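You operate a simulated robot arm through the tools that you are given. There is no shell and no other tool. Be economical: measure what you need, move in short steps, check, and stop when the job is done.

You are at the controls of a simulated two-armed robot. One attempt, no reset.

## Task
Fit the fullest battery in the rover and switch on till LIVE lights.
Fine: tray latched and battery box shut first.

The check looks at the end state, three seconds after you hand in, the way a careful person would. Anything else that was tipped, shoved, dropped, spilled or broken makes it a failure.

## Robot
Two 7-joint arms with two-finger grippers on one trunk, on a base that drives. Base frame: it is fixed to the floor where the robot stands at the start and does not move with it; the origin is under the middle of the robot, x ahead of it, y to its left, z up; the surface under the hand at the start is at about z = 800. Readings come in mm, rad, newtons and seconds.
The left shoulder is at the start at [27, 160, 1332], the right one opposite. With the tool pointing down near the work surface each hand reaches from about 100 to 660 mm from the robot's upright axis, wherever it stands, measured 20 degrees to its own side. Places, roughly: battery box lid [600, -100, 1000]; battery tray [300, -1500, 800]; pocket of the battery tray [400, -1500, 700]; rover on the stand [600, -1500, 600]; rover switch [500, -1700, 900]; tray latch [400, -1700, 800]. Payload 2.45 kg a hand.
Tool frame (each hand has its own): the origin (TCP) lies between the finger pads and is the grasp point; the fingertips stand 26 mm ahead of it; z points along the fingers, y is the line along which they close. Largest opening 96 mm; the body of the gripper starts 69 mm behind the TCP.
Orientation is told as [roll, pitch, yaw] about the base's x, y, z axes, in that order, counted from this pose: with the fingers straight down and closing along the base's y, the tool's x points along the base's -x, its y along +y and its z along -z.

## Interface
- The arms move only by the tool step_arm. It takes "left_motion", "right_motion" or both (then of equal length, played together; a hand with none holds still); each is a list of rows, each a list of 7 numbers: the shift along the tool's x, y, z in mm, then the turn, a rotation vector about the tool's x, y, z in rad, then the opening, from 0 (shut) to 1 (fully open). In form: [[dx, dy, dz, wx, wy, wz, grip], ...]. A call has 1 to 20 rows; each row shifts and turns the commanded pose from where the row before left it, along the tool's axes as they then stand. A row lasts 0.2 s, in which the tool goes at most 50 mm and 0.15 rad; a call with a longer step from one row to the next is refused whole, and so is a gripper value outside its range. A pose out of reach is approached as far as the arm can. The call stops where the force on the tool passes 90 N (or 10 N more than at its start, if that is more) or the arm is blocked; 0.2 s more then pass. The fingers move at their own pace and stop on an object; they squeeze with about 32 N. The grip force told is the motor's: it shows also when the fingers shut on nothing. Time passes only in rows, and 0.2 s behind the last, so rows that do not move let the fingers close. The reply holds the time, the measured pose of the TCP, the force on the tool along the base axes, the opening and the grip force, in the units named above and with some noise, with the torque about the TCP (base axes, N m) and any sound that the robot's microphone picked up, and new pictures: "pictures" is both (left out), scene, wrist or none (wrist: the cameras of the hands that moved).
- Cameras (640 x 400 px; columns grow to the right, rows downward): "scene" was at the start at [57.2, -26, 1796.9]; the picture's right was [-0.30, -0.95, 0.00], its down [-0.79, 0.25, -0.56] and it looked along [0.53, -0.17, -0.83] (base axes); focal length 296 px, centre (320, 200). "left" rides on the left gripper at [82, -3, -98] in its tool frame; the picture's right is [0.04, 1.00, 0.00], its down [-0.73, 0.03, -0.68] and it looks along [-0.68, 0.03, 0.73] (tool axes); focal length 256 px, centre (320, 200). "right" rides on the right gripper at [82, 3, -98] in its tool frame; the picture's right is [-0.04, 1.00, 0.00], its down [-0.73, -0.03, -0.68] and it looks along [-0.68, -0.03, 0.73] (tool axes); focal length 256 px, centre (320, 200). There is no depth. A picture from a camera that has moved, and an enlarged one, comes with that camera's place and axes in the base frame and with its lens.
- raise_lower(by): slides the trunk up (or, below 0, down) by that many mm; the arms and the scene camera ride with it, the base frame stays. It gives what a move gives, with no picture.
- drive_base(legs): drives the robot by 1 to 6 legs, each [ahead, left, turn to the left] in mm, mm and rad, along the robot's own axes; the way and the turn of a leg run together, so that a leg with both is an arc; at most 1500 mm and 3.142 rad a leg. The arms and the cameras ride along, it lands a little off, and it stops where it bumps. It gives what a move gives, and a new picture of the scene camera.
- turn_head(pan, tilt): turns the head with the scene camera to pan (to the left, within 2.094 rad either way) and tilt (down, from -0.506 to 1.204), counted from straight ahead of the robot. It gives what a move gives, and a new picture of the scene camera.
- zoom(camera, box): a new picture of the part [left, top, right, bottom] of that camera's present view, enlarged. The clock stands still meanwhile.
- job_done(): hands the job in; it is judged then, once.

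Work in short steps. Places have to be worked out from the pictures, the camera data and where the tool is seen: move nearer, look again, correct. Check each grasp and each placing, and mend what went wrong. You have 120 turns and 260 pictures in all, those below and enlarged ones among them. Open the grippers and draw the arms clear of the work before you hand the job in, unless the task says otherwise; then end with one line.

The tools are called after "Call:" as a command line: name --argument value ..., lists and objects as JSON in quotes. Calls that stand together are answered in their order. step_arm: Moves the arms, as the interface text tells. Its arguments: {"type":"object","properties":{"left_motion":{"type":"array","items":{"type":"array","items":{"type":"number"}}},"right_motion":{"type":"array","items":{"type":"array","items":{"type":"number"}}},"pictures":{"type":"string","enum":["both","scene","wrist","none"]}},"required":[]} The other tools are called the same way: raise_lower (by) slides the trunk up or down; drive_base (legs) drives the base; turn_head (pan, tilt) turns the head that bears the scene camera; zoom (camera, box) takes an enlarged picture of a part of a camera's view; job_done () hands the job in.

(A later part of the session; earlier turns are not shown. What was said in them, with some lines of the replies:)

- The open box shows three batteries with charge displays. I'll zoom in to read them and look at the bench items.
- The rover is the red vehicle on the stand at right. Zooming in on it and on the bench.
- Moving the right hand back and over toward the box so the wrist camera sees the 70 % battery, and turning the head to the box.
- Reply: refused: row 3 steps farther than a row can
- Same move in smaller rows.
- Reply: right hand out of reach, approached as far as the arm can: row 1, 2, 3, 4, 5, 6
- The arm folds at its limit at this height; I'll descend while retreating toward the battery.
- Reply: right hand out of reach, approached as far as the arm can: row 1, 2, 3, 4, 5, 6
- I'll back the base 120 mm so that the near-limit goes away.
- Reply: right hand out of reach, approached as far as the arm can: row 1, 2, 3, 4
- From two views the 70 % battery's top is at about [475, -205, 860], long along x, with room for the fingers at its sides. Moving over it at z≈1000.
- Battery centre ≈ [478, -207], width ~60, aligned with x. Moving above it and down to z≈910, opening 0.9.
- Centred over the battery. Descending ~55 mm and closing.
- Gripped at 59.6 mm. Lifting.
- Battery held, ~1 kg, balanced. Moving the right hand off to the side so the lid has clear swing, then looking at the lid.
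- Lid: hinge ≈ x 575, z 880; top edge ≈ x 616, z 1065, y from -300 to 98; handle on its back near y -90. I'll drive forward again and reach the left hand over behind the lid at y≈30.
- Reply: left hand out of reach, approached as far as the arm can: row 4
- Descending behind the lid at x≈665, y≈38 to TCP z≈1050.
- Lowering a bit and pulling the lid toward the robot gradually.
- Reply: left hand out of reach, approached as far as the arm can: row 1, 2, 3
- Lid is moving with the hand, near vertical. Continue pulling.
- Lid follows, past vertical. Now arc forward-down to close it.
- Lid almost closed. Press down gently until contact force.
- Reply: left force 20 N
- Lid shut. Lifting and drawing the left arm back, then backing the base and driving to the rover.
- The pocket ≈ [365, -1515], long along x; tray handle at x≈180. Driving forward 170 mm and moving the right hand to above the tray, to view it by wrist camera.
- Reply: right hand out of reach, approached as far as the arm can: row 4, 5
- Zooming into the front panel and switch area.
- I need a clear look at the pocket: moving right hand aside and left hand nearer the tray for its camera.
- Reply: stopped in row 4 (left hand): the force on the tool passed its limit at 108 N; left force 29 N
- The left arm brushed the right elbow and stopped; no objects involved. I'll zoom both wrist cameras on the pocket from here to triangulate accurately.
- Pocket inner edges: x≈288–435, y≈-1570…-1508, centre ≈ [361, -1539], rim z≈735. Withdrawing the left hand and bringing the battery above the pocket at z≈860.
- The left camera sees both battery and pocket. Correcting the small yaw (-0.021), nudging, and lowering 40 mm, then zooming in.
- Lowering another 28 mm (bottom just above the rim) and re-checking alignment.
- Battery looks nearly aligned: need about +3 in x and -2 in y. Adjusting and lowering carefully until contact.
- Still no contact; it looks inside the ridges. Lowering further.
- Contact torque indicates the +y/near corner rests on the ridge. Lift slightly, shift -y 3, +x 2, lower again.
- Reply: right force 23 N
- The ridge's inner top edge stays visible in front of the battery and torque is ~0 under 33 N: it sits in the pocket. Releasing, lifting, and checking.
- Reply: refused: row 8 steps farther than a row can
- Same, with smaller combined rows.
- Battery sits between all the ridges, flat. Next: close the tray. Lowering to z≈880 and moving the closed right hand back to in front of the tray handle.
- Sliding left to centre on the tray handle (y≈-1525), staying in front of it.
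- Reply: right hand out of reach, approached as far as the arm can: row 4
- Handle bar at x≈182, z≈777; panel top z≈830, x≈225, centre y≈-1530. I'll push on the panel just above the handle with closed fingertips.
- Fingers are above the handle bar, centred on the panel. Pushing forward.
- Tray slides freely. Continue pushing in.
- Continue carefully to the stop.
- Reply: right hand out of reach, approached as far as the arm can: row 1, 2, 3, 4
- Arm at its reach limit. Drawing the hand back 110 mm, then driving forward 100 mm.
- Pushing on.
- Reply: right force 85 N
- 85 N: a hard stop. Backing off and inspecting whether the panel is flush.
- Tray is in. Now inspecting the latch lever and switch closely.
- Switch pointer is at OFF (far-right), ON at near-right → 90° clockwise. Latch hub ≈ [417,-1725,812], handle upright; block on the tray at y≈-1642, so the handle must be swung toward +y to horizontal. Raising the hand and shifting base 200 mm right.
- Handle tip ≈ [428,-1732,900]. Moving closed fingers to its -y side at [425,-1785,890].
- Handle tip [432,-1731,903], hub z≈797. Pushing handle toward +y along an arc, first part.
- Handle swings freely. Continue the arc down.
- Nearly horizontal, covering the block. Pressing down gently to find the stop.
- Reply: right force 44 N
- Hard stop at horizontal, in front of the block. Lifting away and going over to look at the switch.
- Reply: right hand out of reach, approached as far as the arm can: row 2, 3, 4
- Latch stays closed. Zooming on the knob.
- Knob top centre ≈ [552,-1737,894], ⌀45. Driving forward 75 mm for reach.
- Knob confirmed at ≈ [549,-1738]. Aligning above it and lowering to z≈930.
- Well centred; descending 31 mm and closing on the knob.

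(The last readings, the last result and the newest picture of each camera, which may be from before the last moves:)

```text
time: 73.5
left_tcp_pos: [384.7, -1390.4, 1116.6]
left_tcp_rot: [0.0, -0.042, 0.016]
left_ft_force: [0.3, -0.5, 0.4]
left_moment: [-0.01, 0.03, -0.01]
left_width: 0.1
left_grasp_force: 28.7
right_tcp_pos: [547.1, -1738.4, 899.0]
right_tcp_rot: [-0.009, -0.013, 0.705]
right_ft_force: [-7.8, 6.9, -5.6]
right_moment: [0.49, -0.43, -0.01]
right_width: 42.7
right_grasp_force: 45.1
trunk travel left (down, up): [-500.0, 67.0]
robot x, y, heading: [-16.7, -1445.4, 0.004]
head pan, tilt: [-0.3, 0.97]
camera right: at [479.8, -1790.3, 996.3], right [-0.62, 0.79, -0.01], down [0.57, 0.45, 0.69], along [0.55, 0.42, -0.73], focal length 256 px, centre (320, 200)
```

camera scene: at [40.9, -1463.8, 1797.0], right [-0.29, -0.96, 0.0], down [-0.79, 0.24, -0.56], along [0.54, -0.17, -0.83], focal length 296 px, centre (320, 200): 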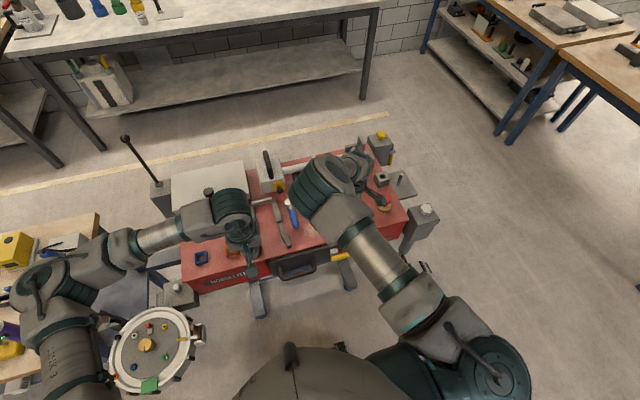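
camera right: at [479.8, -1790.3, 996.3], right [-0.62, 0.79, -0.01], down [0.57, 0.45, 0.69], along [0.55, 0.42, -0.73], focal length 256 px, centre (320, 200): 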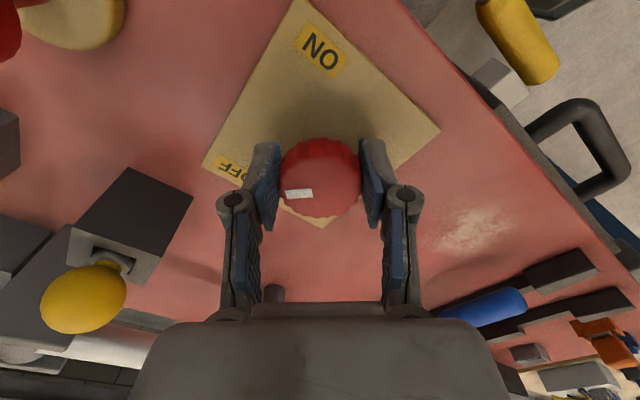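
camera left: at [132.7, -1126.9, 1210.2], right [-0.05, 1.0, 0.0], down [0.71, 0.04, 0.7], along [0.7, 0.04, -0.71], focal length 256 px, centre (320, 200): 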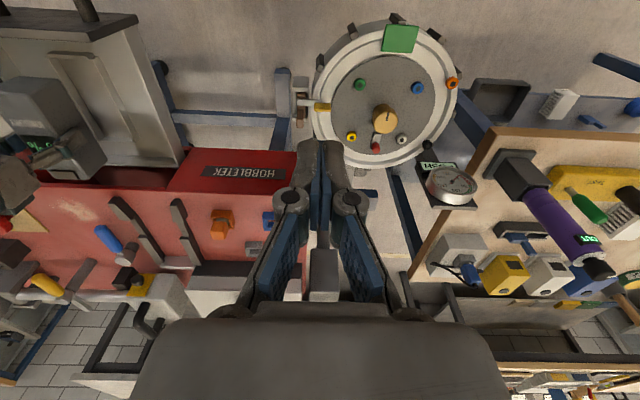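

Gripped (42.7 mm). Rotating clockwise from above in steps.

Call:
step_arm --right_motion '[[0, 0, 0, 0, 0, 0.12, 0.3], [0, 0, 0, 0, 0, 0.13, 0.3], [0, 0, 0, 0, 0, 0.13, 0.3], [0, 0, 0, 0, 0, 0.13, 0.3], [0, 0, 0, 0, 0, 0, 0.3]]' --pictures "wrist"

```text
time: 74.7
left_tcp_pos: [383.6, -1390.1, 1117.6]
left_tcp_rot: [-0.001, -0.042, 0.016]
left_ft_force: [0.2, 0.6, 0.0]
left_moment: [0.01, 0.03, 0.01]
left_width: 0.0
left_grasp_force: 28.5
right_tcp_pos: [545.6, -1736.7, 899.9]
right_tcp_rot: [0.003, -0.01, 0.192]
right_ft_force: [-21.0, 16.8, -19.4]
right_moment: [-0.29, 0.63, 0.08]
right_width: 42.8
right_grasp_force: 45.2
trunk travel left (down, up): [-500.0, 67.0]
robot x, y, heading: [-14.9, -1442.9, 0.007]
head pan, tilt: [-0.3, 0.97]
camera right: at [462.9, -1750.8, 996.5], right [-0.15, 0.99, 0.0], down [0.72, 0.11, 0.69], along [0.68, 0.11, -0.73], focal length 256 px, centre (320, 200)
```

right: 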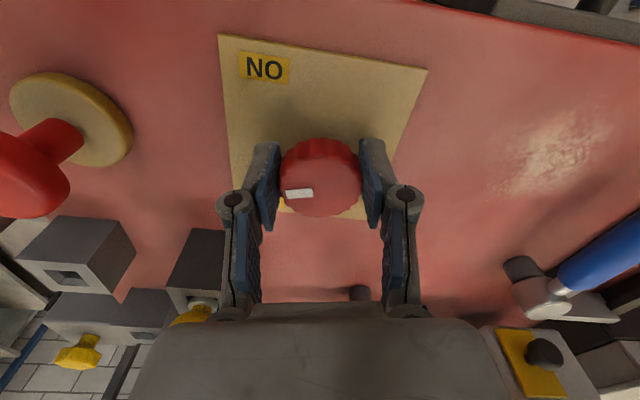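

Knob turns with the hand. Relieving the lateral load and continuing.

Call:
step_arm --right_motion '[[1.6, 2.3, 2, 0, 0, 0.05, 0.3], [0, 0, 0, 0, 0, 0.13, 0.3], [0, 0, 0, 0, 0, 0.13, 0.3], [0, 0, 0, 0, 0, 0.13, 0.3], [0, 0, 0, 0, 0, 0.13, 0.3], [0, 0, 0, 0, 0, 0, 0.3]]' --pictures "both"

```text
time: 76.1
left_tcp_pos: [383.3, -1387.9, 1117.0]
left_tcp_rot: [-0.001, -0.042, 0.016]
left_ft_force: [0.9, -0.5, -0.2]
left_moment: [-0.02, 0.0, -0.02]
left_width: 0.0
left_grasp_force: 28.7
right_tcp_pos: [546.6, -1734.4, 899.6]
right_tcp_rot: [0.009, -0.016, -0.377]
right_ft_force: [-15.9, 25.5, -6.6]
right_moment: [0.14, -0.36, 0.08]
right_width: 42.9
right_grasp_force: 45.0
trunk travel left (down, up): [-500.0, 67.0]
robot x, y, heading: [-15.4, -1446.0, 0.004]
head pan, tilt: [-0.3, 0.97]
camera scene: at [38.7, -1457.3, 1797.1], right [-0.29, -0.96, 0.01], down [-0.79, 0.24, -0.56], along [0.54, -0.17, -0.83], focal length 296 px, centre (320, 200)
camera right: at [468.8, -1702.9, 996.4], right [0.4, 0.91, 0.01], down [0.66, -0.3, 0.69], along [0.63, -0.27, -0.72], focal length 256 px, centre (320, 200)
```

scene: 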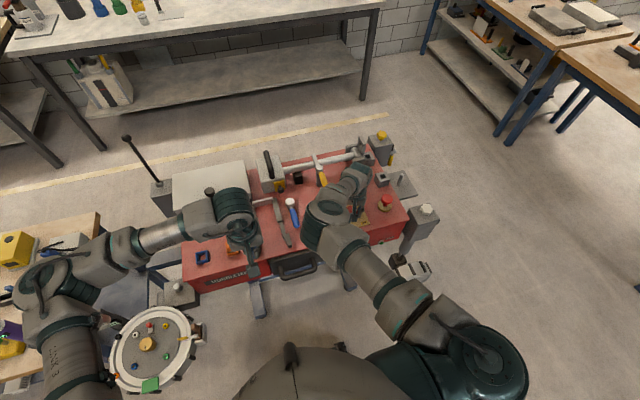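
right: 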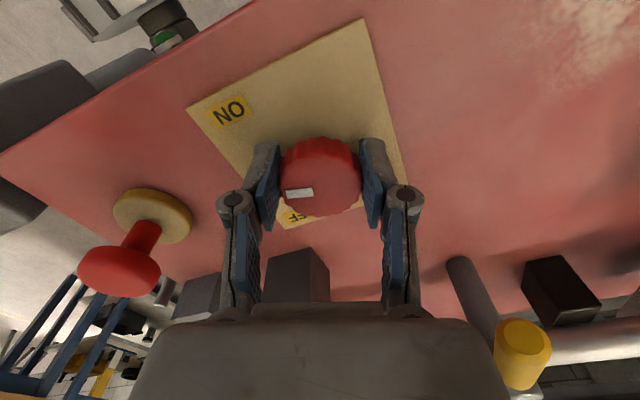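

About 62° done. Relieve and continue the remaining ~30°.

Call:
step_arm --right_motion '[[2.5, 2.2, 0.5, 0, 0, 0.1, 0.3], [0, 0, 0, 0, 0, 0.13, 0.3], [0, 0, 0, 0, 0, 0.13, 0.3], [0, 0, 0, 0, 0, 0.12, 0.3], [0, 0, 0, 0, 0, 0, 0.3]]' --pictures "wrist"

Call:
zoom --camera "left" --box '[0, 0, 240, 180]'

```text
time: 77.3
left_tcp_pos: [390.9, -1392.1, 1115.3]
left_tcp_rot: [0.001, -0.038, 0.014]
left_ft_force: [0.8, 0.6, 0.3]
left_moment: [0.01, -0.03, 0.01]
left_width: 0.2
left_grasp_force: 28.1
right_tcp_pos: [543.2, -1731.6, 905.4]
right_tcp_rot: [0.038, -0.029, -0.718]
right_ft_force: [40.4, 3.4, -12.8]
right_moment: [0.9, -0.82, 0.16]
right_width: 43.3
right_grasp_force: 45.0
right hand out of reach, approached as far as the arm can: row 3, 4
trunk travel left (down, up): [-500.0, 67.0]
robot x, y, heading: [-13.1, -1444.4, 0.006]
head pan, tilt: [-0.3, 0.97]
camera right: at [478.6, -1677.3, 1002.1], right [0.69, 0.73, 0.04], down [0.5, -0.51, 0.7], along [0.53, -0.46, -0.71], focal length 256 px, centre (320, 200)
```

right: 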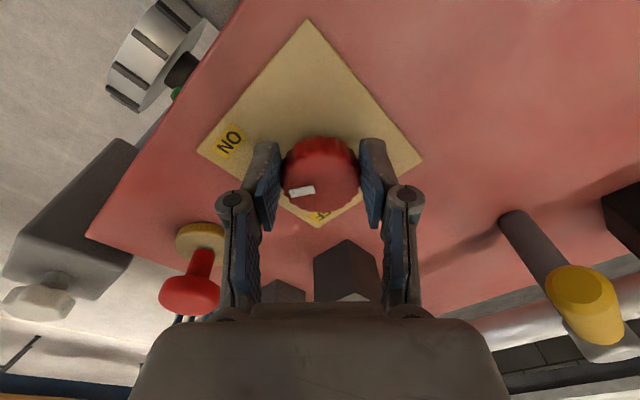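

```text
2.22 times, centred on (120, 90) of left
camera zoom: at [304.1, -1398.1, 1211.8], right [-0.06, 1.0, 0.0], down [0.71, 0.04, 0.71], along [0.7, 0.04, -0.71], focal length 569 px, centre (764, 444)
```

zoom: 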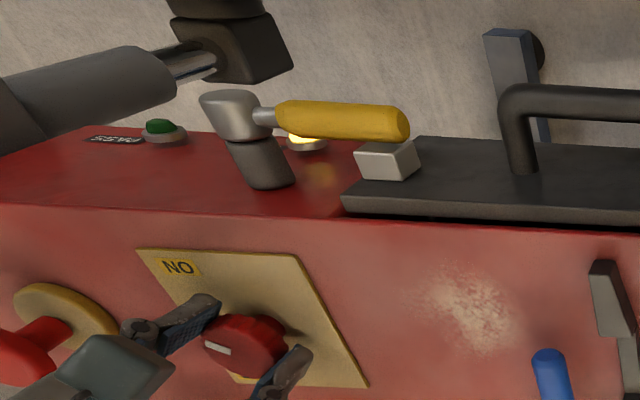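

The LIVE lamp is lit. Releasing the knob carefully and checking it stays on.

Call:
step_arm --right_motion '[[0, 0, 0, 0, 0, 0, 0.75], [0, 0, 0, 0, 0, 0, 0.75], [0, 0, 0, 0, 0, 0, 0.75], [0, 0, -20, 0, 0, 0, 0.75], [0, 0, -40, 0, 0, 0, 0.75], [0, 0, 0, 0, 0, 0, 0.75]]' --pictures "wrist"

Call:
zoom --camera "left" --box '[0, 0, 240, 180]'

```text
time: 78.7
left_tcp_pos: [385.0, -1390.7, 1117.8]
left_tcp_rot: [0.001, -0.04, 0.016]
left_ft_force: [0.0, -0.7, -0.5]
left_moment: [0.02, 0.0, -0.03]
left_width: 0.0
left_grasp_force: 28.6
right_tcp_pos: [534.1, -1728.8, 965.3]
right_tcp_rot: [0.033, -0.021, -0.716]
right_ft_force: [0.0, 0.3, 0.0]
right_moment: [0.02, -0.01, 0.0]
right_width: 72.1
right_grasp_force: 0.0
trunk travel left (down, up): [-500.0, 67.0]
robot x, y, heading: [-15.9, -1444.7, 0.002]
head pan, tilt: [-0.3, 0.97]
camera right: at [469.8, -1674.4, 1061.8], right [0.69, 0.73, 0.03], down [0.51, -0.51, 0.69], along [0.52, -0.46, -0.72], focal length 256 px, centre (320, 200)
```

right: 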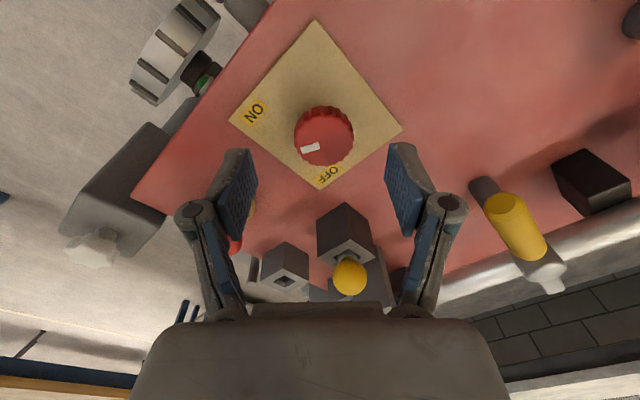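

```text
2.22 times, centred on (120, 90) of left
camera zoom: at [299.1, -1395.7, 1212.8], right [-0.06, 1.0, 0.0], down [0.71, 0.04, 0.71], along [0.71, 0.04, -0.71], focal length 569 px, centre (764, 444)
```

zoom: 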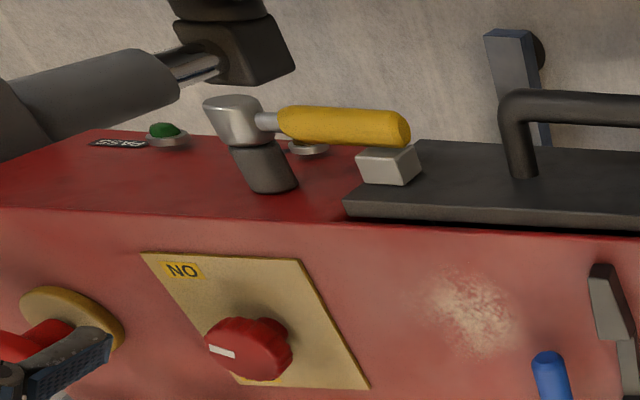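

The lamp seems dark again and the pointer has drifted back; the switch needs turning further to ON. Verifying with zoom.

Call:
zoom --camera "left" --box '[60, 20, 160, 100]'

Call:
zoom --camera "right" --box '[220, 10, 420, 200]'

```text
5.00 times, centred on (110, 60) of left
camera zoom: at [299.1, -1395.7, 1212.8], right [-0.06, 1.0, 0.0], down [0.71, 0.04, 0.71], along [0.71, 0.04, -0.71], focal length 1280 px, centre (1370, 900)
```

zoom: 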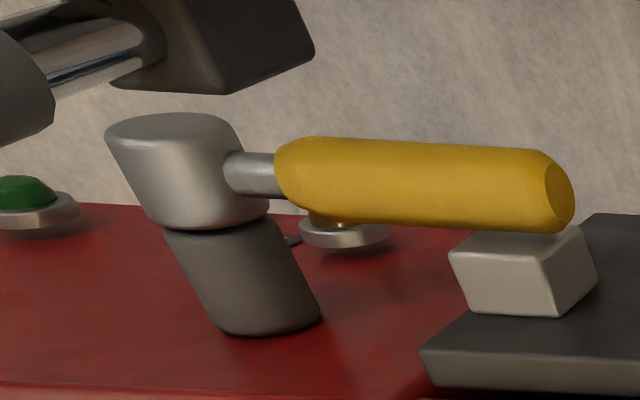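

```text
2.11 times, centred on (320, 105) of right
camera zoom: at [469.8, -1674.4, 1061.8], right [0.69, 0.73, 0.03], down [0.51, -0.51, 0.69], along [0.52, -0.46, -0.72], focal length 539 px, centre (320, 400)
```

zoom: 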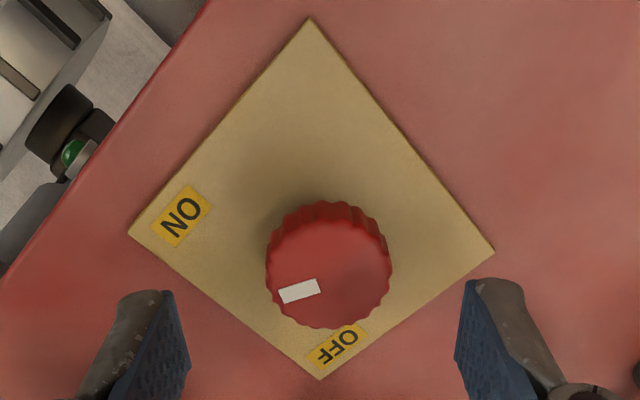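

Regripping the knob with yaw rewound so that I can turn further. Rewinding first above it.

Call:
step_arm --right_motion '[[0, 0, 0, 0, 0, -0.14, 0.75], [0, 0, 0, 0, 0, -0.14, 0.75], [0, 0, 0, 0, 0, -0.14, 0.75], [0, 0, 0, 0, 0, -0.14, 0.75], [0, 0, 0, 0, 0, -0.14, 0.75], [0, 0, 0, 0, 0, -0.14, 0.75], [-11.5, -6, 0, 0.03, 0.02, 0, 0.75], [0, 0, 0, 0, 0, 0, 0.75]]' --pictures "wrist"

```text
time: 80.5
left_tcp_pos: [382.4, -1392.6, 1116.5]
left_tcp_rot: [0.001, -0.04, 0.015]
left_ft_force: [-0.5, 0.7, -0.5]
left_moment: [-0.02, 0.0, -0.01]
left_width: 0.0
left_grasp_force: 28.4
right_tcp_pos: [544.4, -1734.6, 967.4]
right_tcp_rot: [-0.022, -0.021, 0.122]
right_ft_force: [0.2, -0.1, 0.3]
right_moment: [0.01, -0.01, 0.0]
right_width: 71.9
right_grasp_force: 0.1
trunk travel left (down, up): [-500.0, 67.0]
robot x, y, heading: [-17.1, -1442.8, 0.005]
head pan, tilt: [-0.3, 0.97]
camera right: at [459.8, -1740.3, 1064.1], right [-0.08, 1.0, -0.02], down [0.72, 0.07, 0.69], along [0.69, 0.04, -0.72], focal length 256 px, centre (320, 200)
```

right: 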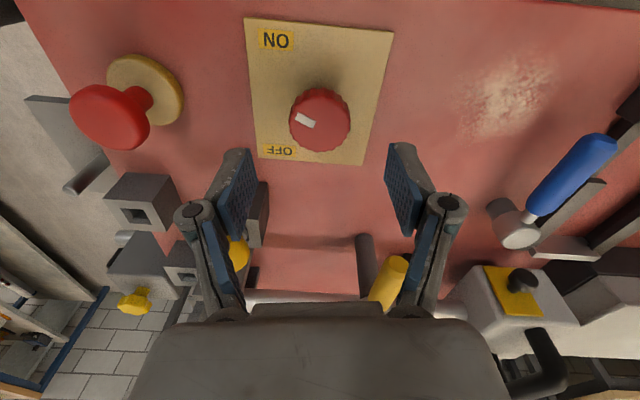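

Pointer is ~15–20° short of ON. Descending, regripping, then turning ~35° to the stop.

Call:
step_arm --right_motion '[[0, -2, 30, -0.02, 0.02, 0, 0.75], [0, 0, 30, 0, 0, 0, 0.75], [0, 0, 9, 0, 0, 0, 0.75], [0, 0, 0, 0, 0, 0, 0.3], [0, 0, 0, 0, 0, 0, 0.3], [0, 0, 0, 0, 0, 0, 0.3]]' --pictures "wrist"

```text
time: 81.9
left_tcp_pos: [384.5, -1391.3, 1117.5]
left_tcp_rot: [0.001, -0.042, 0.014]
left_ft_force: [0.3, -0.2, 0.7]
left_moment: [0.01, 0.0, 0.02]
left_width: 0.0
left_grasp_force: 28.4
right_tcp_pos: [545.4, -1737.3, 899.1]
right_tcp_rot: [-0.003, -0.001, 0.121]
right_ft_force: [-0.2, -3.8, 5.6]
right_moment: [-0.12, 0.02, -0.01]
right_width: 43.0
right_grasp_force: 44.9
trunk travel left (down, up): [-500.0, 67.0]
robot x, y, heading: [-12.9, -1445.1, 0.006]
head pan, tilt: [-0.3, 0.97]
camera right: at [462.8, -1743.9, 996.7], right [-0.08, 1.0, 0.0], down [0.73, 0.06, 0.68], along [0.68, 0.05, -0.73], focal length 256 px, centre (320, 200)
```

right: 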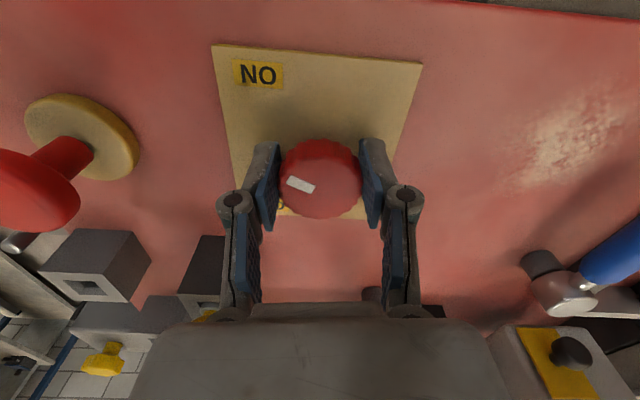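

Good, centred grip. Turning clockwise ~35°.

Call:
step_arm --right_motion '[[0, 0, 0, 0, 0, 0.12, 0.3], [0, 0, 0, 0, 0, 0.12, 0.3], [0, 0, 0, 0, 0, 0.12, 0.3], [0, 0, 0, 0, 0, 0.12, 0.3], [0, 0, 0, 0, 0, 0.12, 0.3], [0, 0, 0, 0, 0, 0, 0.3]]' --pictures "wrist"

Call:
zoom --camera "left" --box '[0, 0, 240, 180]'

```text
time: 83.3
left_tcp_pos: [383.9, -1390.7, 1116.3]
left_tcp_rot: [0.0, -0.042, 0.016]
left_ft_force: [0.8, -0.8, -0.4]
left_moment: [0.0, -0.01, 0.04]
left_width: 0.3
left_grasp_force: 28.8
right_tcp_pos: [545.7, -1733.8, 897.5]
right_tcp_rot: [-0.003, 0.0, -0.48]
right_ft_force: [0.0, 7.0, -4.0]
right_moment: [0.21, -0.14, 0.76]
right_width: 42.8
right_grasp_force: 44.8
trunk travel left (down, up): [-500.0, 67.0]
robot x, y, heading: [-10.6, -1444.1, -0.001]
head pan, tilt: [-0.3, 0.97]
camera right: at [473.6, -1694.0, 996.1], right [0.5, 0.87, 0.0], down [0.64, -0.36, 0.68], along [0.59, -0.34, -0.73], focal length 256 px, centre (320, 200)
```

right: 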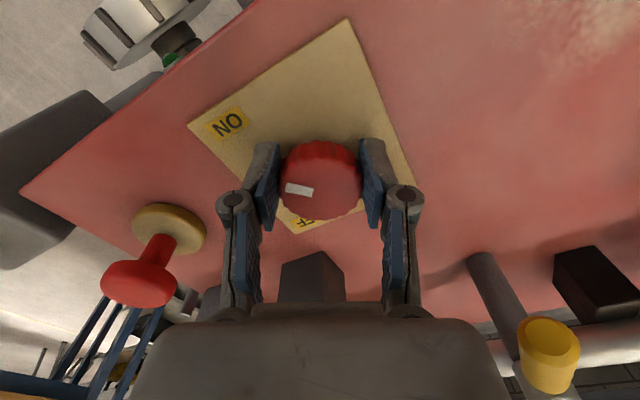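

```text
2.22 times, centred on (120, 90) of left
camera zoom: at [298.6, -1395.4, 1212.9], right [-0.06, 1.0, 0.0], down [0.71, 0.04, 0.71], along [0.71, 0.04, -0.71], focal length 569 px, centre (764, 444)
```

zoom: 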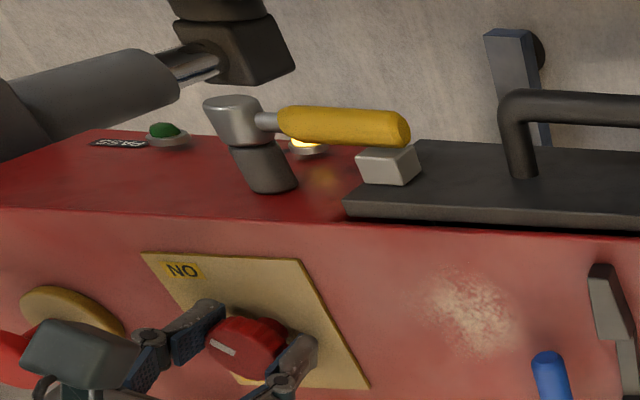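

Lamp lit with 0.76 N·m torque — at the stop. Waiting a second in place, then opening the fingers without moving and checking.

Call:
step_arm --right_motion '[[0, 0, 0, 0, 0, 0, 0.3], [0, 0, 0, 0, 0, 0, 0.3], [0, 0, 0, 0, 0, 0, 0.3], [0, 0, 0, 0, 0, 0, 0.3], [0, 0, 0, 0, 0, 0, 0.3], [0, 0, 0, 0, 0, 0, 0.75], [0, 0, 0, 0, 0, 0, 0.75], [0, 0, 0, 0, 0, 0, 0.75]]' --pictures "wrist"

Call:
zoom --camera "left" --box '[0, 0, 240, 180]'

```text
time: 85.1
left_tcp_pos: [384.9, -1391.5, 1117.0]
left_tcp_rot: [0.001, -0.041, 0.014]
left_ft_force: [0.6, 0.8, -0.1]
left_moment: [0.01, 0.01, -0.04]
left_width: 0.0
left_grasp_force: 28.7
right_tcp_pos: [544.9, -1736.5, 898.1]
right_tcp_rot: [-0.002, -0.001, -0.48]
right_ft_force: [0.7, 0.0, 0.2]
right_moment: [-0.03, -0.01, 0.02]
right_width: 72.2
right_grasp_force: 0.1
trunk travel left (down, up): [-500.0, 67.0]
robot x, y, heading: [-18.4, -1441.5, 0.005]
head pan, tilt: [-0.3, 0.97]
camera right: at [473.5, -1696.3, 996.6], right [0.5, 0.87, 0.0], down [0.64, -0.36, 0.68], along [0.59, -0.34, -0.73], focal length 256 px, centre (320, 200)
```

right: 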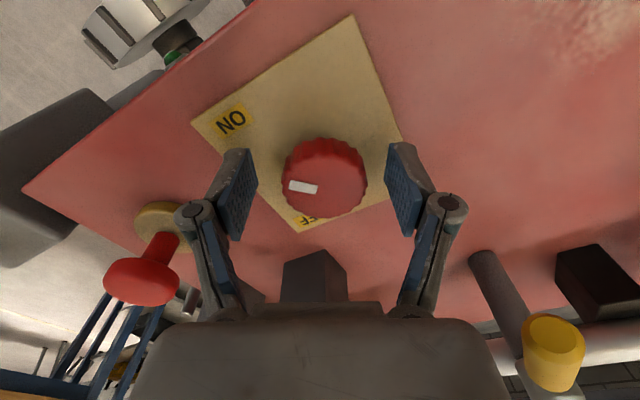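

```text
2.22 times, centred on (120, 90) of left
camera zoom: at [298.3, -1396.7, 1213.2], right [-0.05, 1.0, 0.0], down [0.7, 0.04, 0.71], along [0.71, 0.04, -0.71], focal length 569 px, centre (764, 444)
```

zoom: 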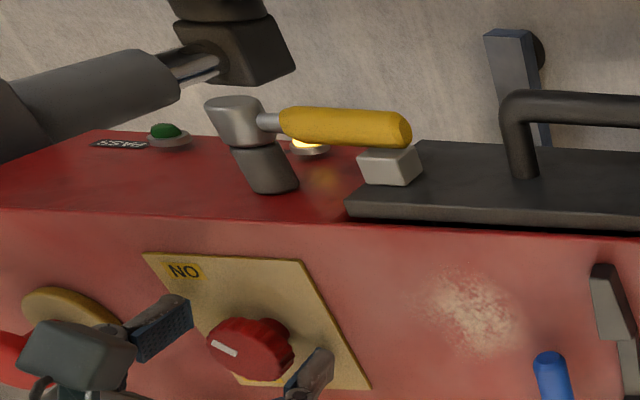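

Still lit after releasing. Lifting straight up and retreating.

Call:
step_arm --right_motion '[[0, 0, -20, 0, 0, 0, 0.8], [0, 0, -35, 0, 0, 0, 0.8], [0, 0, -40, 0, 0, 0, 0.8], [0, 0, 0, 0, 0, 0, 0.8]]' --pictures "wrist"

Call:
zoom --camera "left" --box '[0, 0, 240, 180]'

```text
time: 86.1
left_tcp_pos: [386.1, -1392.6, 1116.6]
left_tcp_rot: [0.002, -0.039, 0.016]
left_ft_force: [-0.1, -0.4, 0.0]
left_moment: [0.0, 0.01, -0.03]
left_width: 0.0
left_grasp_force: 28.0
right_tcp_pos: [545.0, -1737.5, 993.1]
right_tcp_rot: [-0.002, -0.002, -0.479]
right_ft_force: [-0.2, 0.2, -1.4]
right_moment: [-0.01, 0.02, -0.02]
right_width: 76.9
right_grasp_force: 0.0
trunk travel left (down, up): [-500.0, 67.0]
robot x, y, heading: [-15.3, -1439.9, -0.003]
head pan, tilt: [-0.3, 0.97]
camera right: at [473.5, -1697.2, 1091.4], right [0.5, 0.87, 0.0], down [0.64, -0.36, 0.68], along [0.59, -0.34, -0.73], focal length 256 px, centre (320, 200)
```

right: 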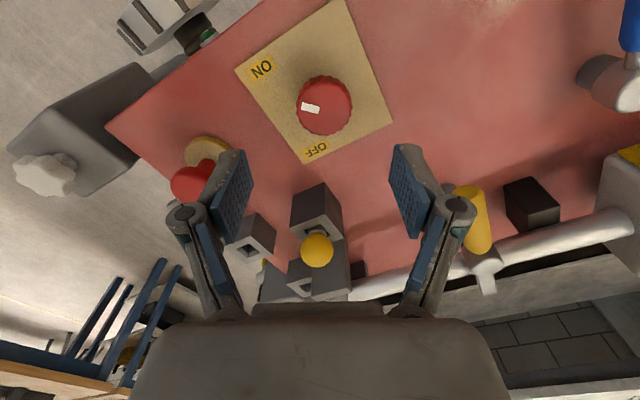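

```text
2.22 times, centred on (120, 90) of left
camera zoom: at [298.6, -1397.2, 1213.0], right [-0.06, 1.0, 0.0], down [0.71, 0.04, 0.71], along [0.71, 0.04, -0.71], focal length 569 px, centre (764, 444)
```

zoom: 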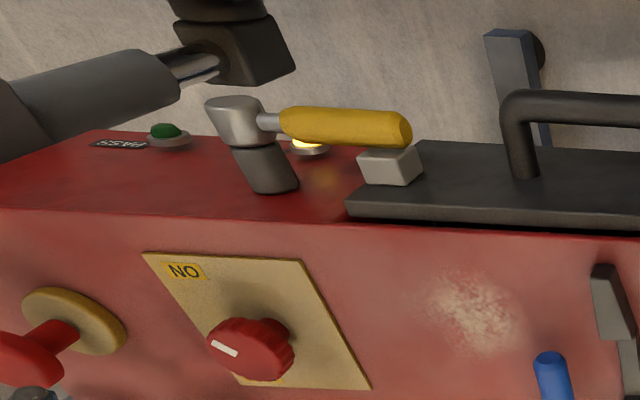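

LIVE stays lit. Backing the robot clear and checking the battery box and rover once more.

Call:
drive_base --legs '[[-350, 0, 0]]'

Call:
zoom --camera "scene" --box '[180, 50, 440, 230]'

Call:
turn_head --pan 0.9 --tilt 0.5

```text
time: 88.4
left_tcp_pos: [36.7, -1394.9, 1116.1]
left_tcp_rot: [0.002, -0.039, 0.013]
left_ft_force: [-1.0, 0.1, -0.4]
left_moment: [-0.01, -0.01, 0.01]
left_width: 0.0
left_grasp_force: 28.7
right_tcp_pos: [196.4, -1740.0, 992.2]
right_tcp_rot: [-0.001, 0.0, -0.481]
right_ft_force: [0.8, 0.0, -0.5]
right_moment: [0.02, 0.01, -0.01]
right_width: 77.0
right_grasp_force: 0.1
trunk travel left (down, up): [-500.0, 67.0]
robot x, y, heading: [-363.1, -1445.1, -0.001]
head pan, tilt: [-0.3, 0.97]
camera scene: at [-304.6, -1469.9, 1796.8], right [-0.29, -0.96, 0.0], down [-0.79, 0.24, -0.56], along [0.53, -0.17, -0.83], focal length 296 px, centre (320, 200)
```

scene: 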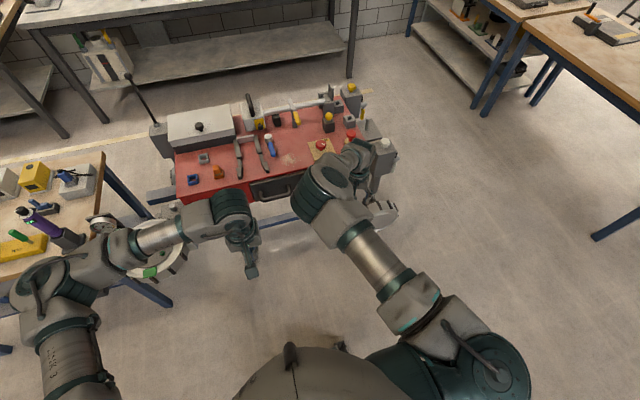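

```text
2.22 times, centred on (310, 140) of scene
camera zoom: at [-304.6, -1469.9, 1796.8], right [-0.29, -0.96, 0.0], down [-0.79, 0.24, -0.56], along [0.53, -0.17, -0.83], focal length 658 px, centre (342, 333)
```

zoom: 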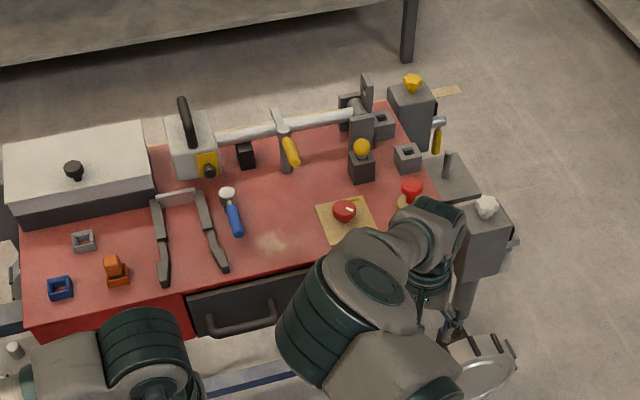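

```text
time: 89.8
left_tcp_pos: [30.8, -1394.4, 1118.4]
left_tcp_rot: [0.002, -0.046, 0.012]
left_ft_force: [0.2, 0.7, 1.1]
left_moment: [0.03, -0.04, 0.02]
left_width: 0.2
left_grasp_force: 28.3
right_tcp_pos: [191.2, -1739.9, 996.6]
right_tcp_rot: [0.0, -0.005, -0.481]
right_ft_force: [0.8, 0.3, -0.9]
right_moment: [-0.02, 0.01, -0.03]
right_width: 77.0
right_grasp_force: 0.1
trunk travel left (down, up): [-500.0, 67.0]
robot x, y, heading: [-362.8, -1446.3, -0.004]
head pan, tilt: [0.901, 0.499]
camera scene: at [-320.0, -1376.9, 1836.0], right [0.78, -0.62, 0.0], down [-0.3, -0.38, -0.88], along [0.54, 0.69, -0.48], focal length 296 px, centre (320, 200)
```

scene: 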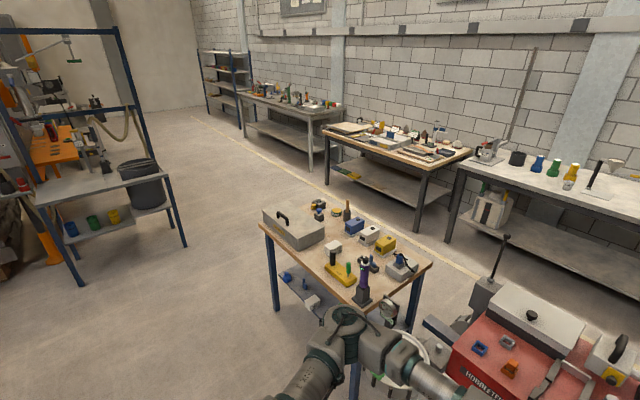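

Box looks shut. Final check of the lamp and the lid by zoom; opening the left gripper too.

Call:
step_arm --left_motion '[[0, 0, 0, 0, 0, 0, 0.5], [0, 0, 0, 0, 0, 0, 0.5]]' --right_motion '[[0, 0, 0, 0, 0, -0.14, 0.8], [0, 0, 0, 0, 0, -0.14, 0.8]]' --pictures "wrist"

Call:
zoom --camera "scene" --box '[240, 190, 440, 310]'

```text
time: 90.4
left_tcp_pos: [30.3, -1393.9, 1119.2]
left_tcp_rot: [0.001, -0.047, 0.013]
left_ft_force: [-0.7, -0.5, 0.0]
left_moment: [0.0, 0.03, -0.03]
left_width: 48.0
left_grasp_force: 0.1
right_tcp_pos: [190.6, -1740.0, 996.0]
right_tcp_rot: [-0.002, -0.006, -0.2]
right_ft_force: [0.6, -0.3, -0.2]
right_moment: [0.0, -0.01, 0.04]
right_width: 76.8
right_grasp_force: 0.0
trunk travel left (down, up): [-500.0, 67.0]
robot x, y, heading: [-365.2, -1446.8, -0.006]
head pan, tilt: [0.901, 0.499]
camera right: at [110.9, -1720.7, 1093.1], right [0.24, 0.97, 0.0], down [0.71, -0.17, 0.68], along [0.66, -0.16, -0.73], focal length 256 px, centre (320, 200)
camera left: at [-55.4, -1399.0, 1214.5], right [-0.05, 1.0, 0.0], down [0.7, 0.04, 0.71], along [0.71, 0.04, -0.7], focal length 256 px, centre (320, 200)
```

right: 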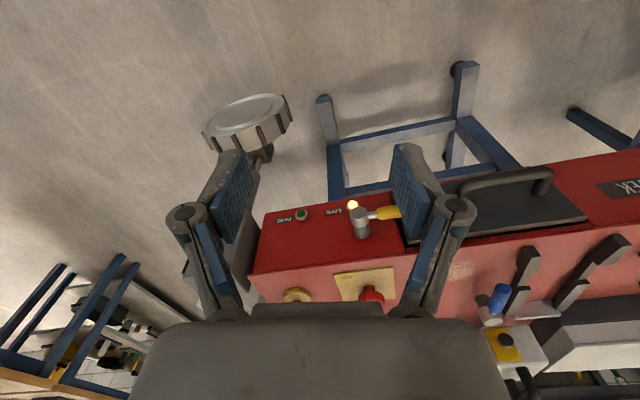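
left: 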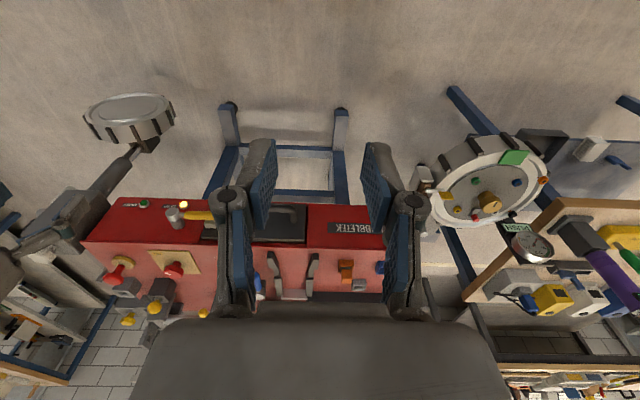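

```text
3.20 times, centred on (340, 250) of scene
camera zoom: at [-319.9, -1376.8, 1836.0], right [0.78, -0.62, 0.0], down [-0.3, -0.38, -0.88], along [0.54, 0.69, -0.48], focal length 947 px, centre (256, 40)
```

zoom: 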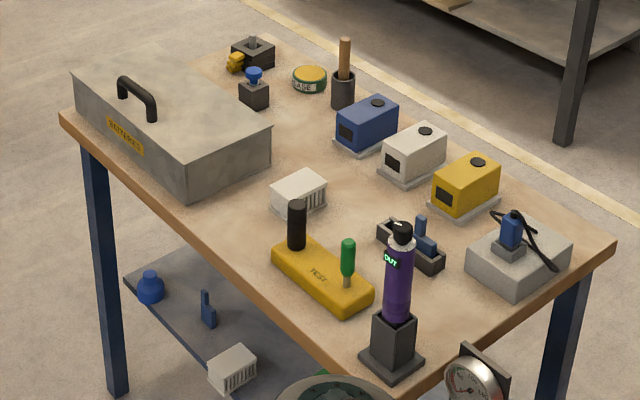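

LIVE is lit, the tray is latched, the box is shut and nothing else looks disturbed, so I'm handing in.

Call:
job_done

```text
The job is handed in.
```

The 70 % battery, the fullest of the three, is in the rover; the battery box was shut and the tray latched before I switched on, and LIVE was still lit at my last check before handing in.
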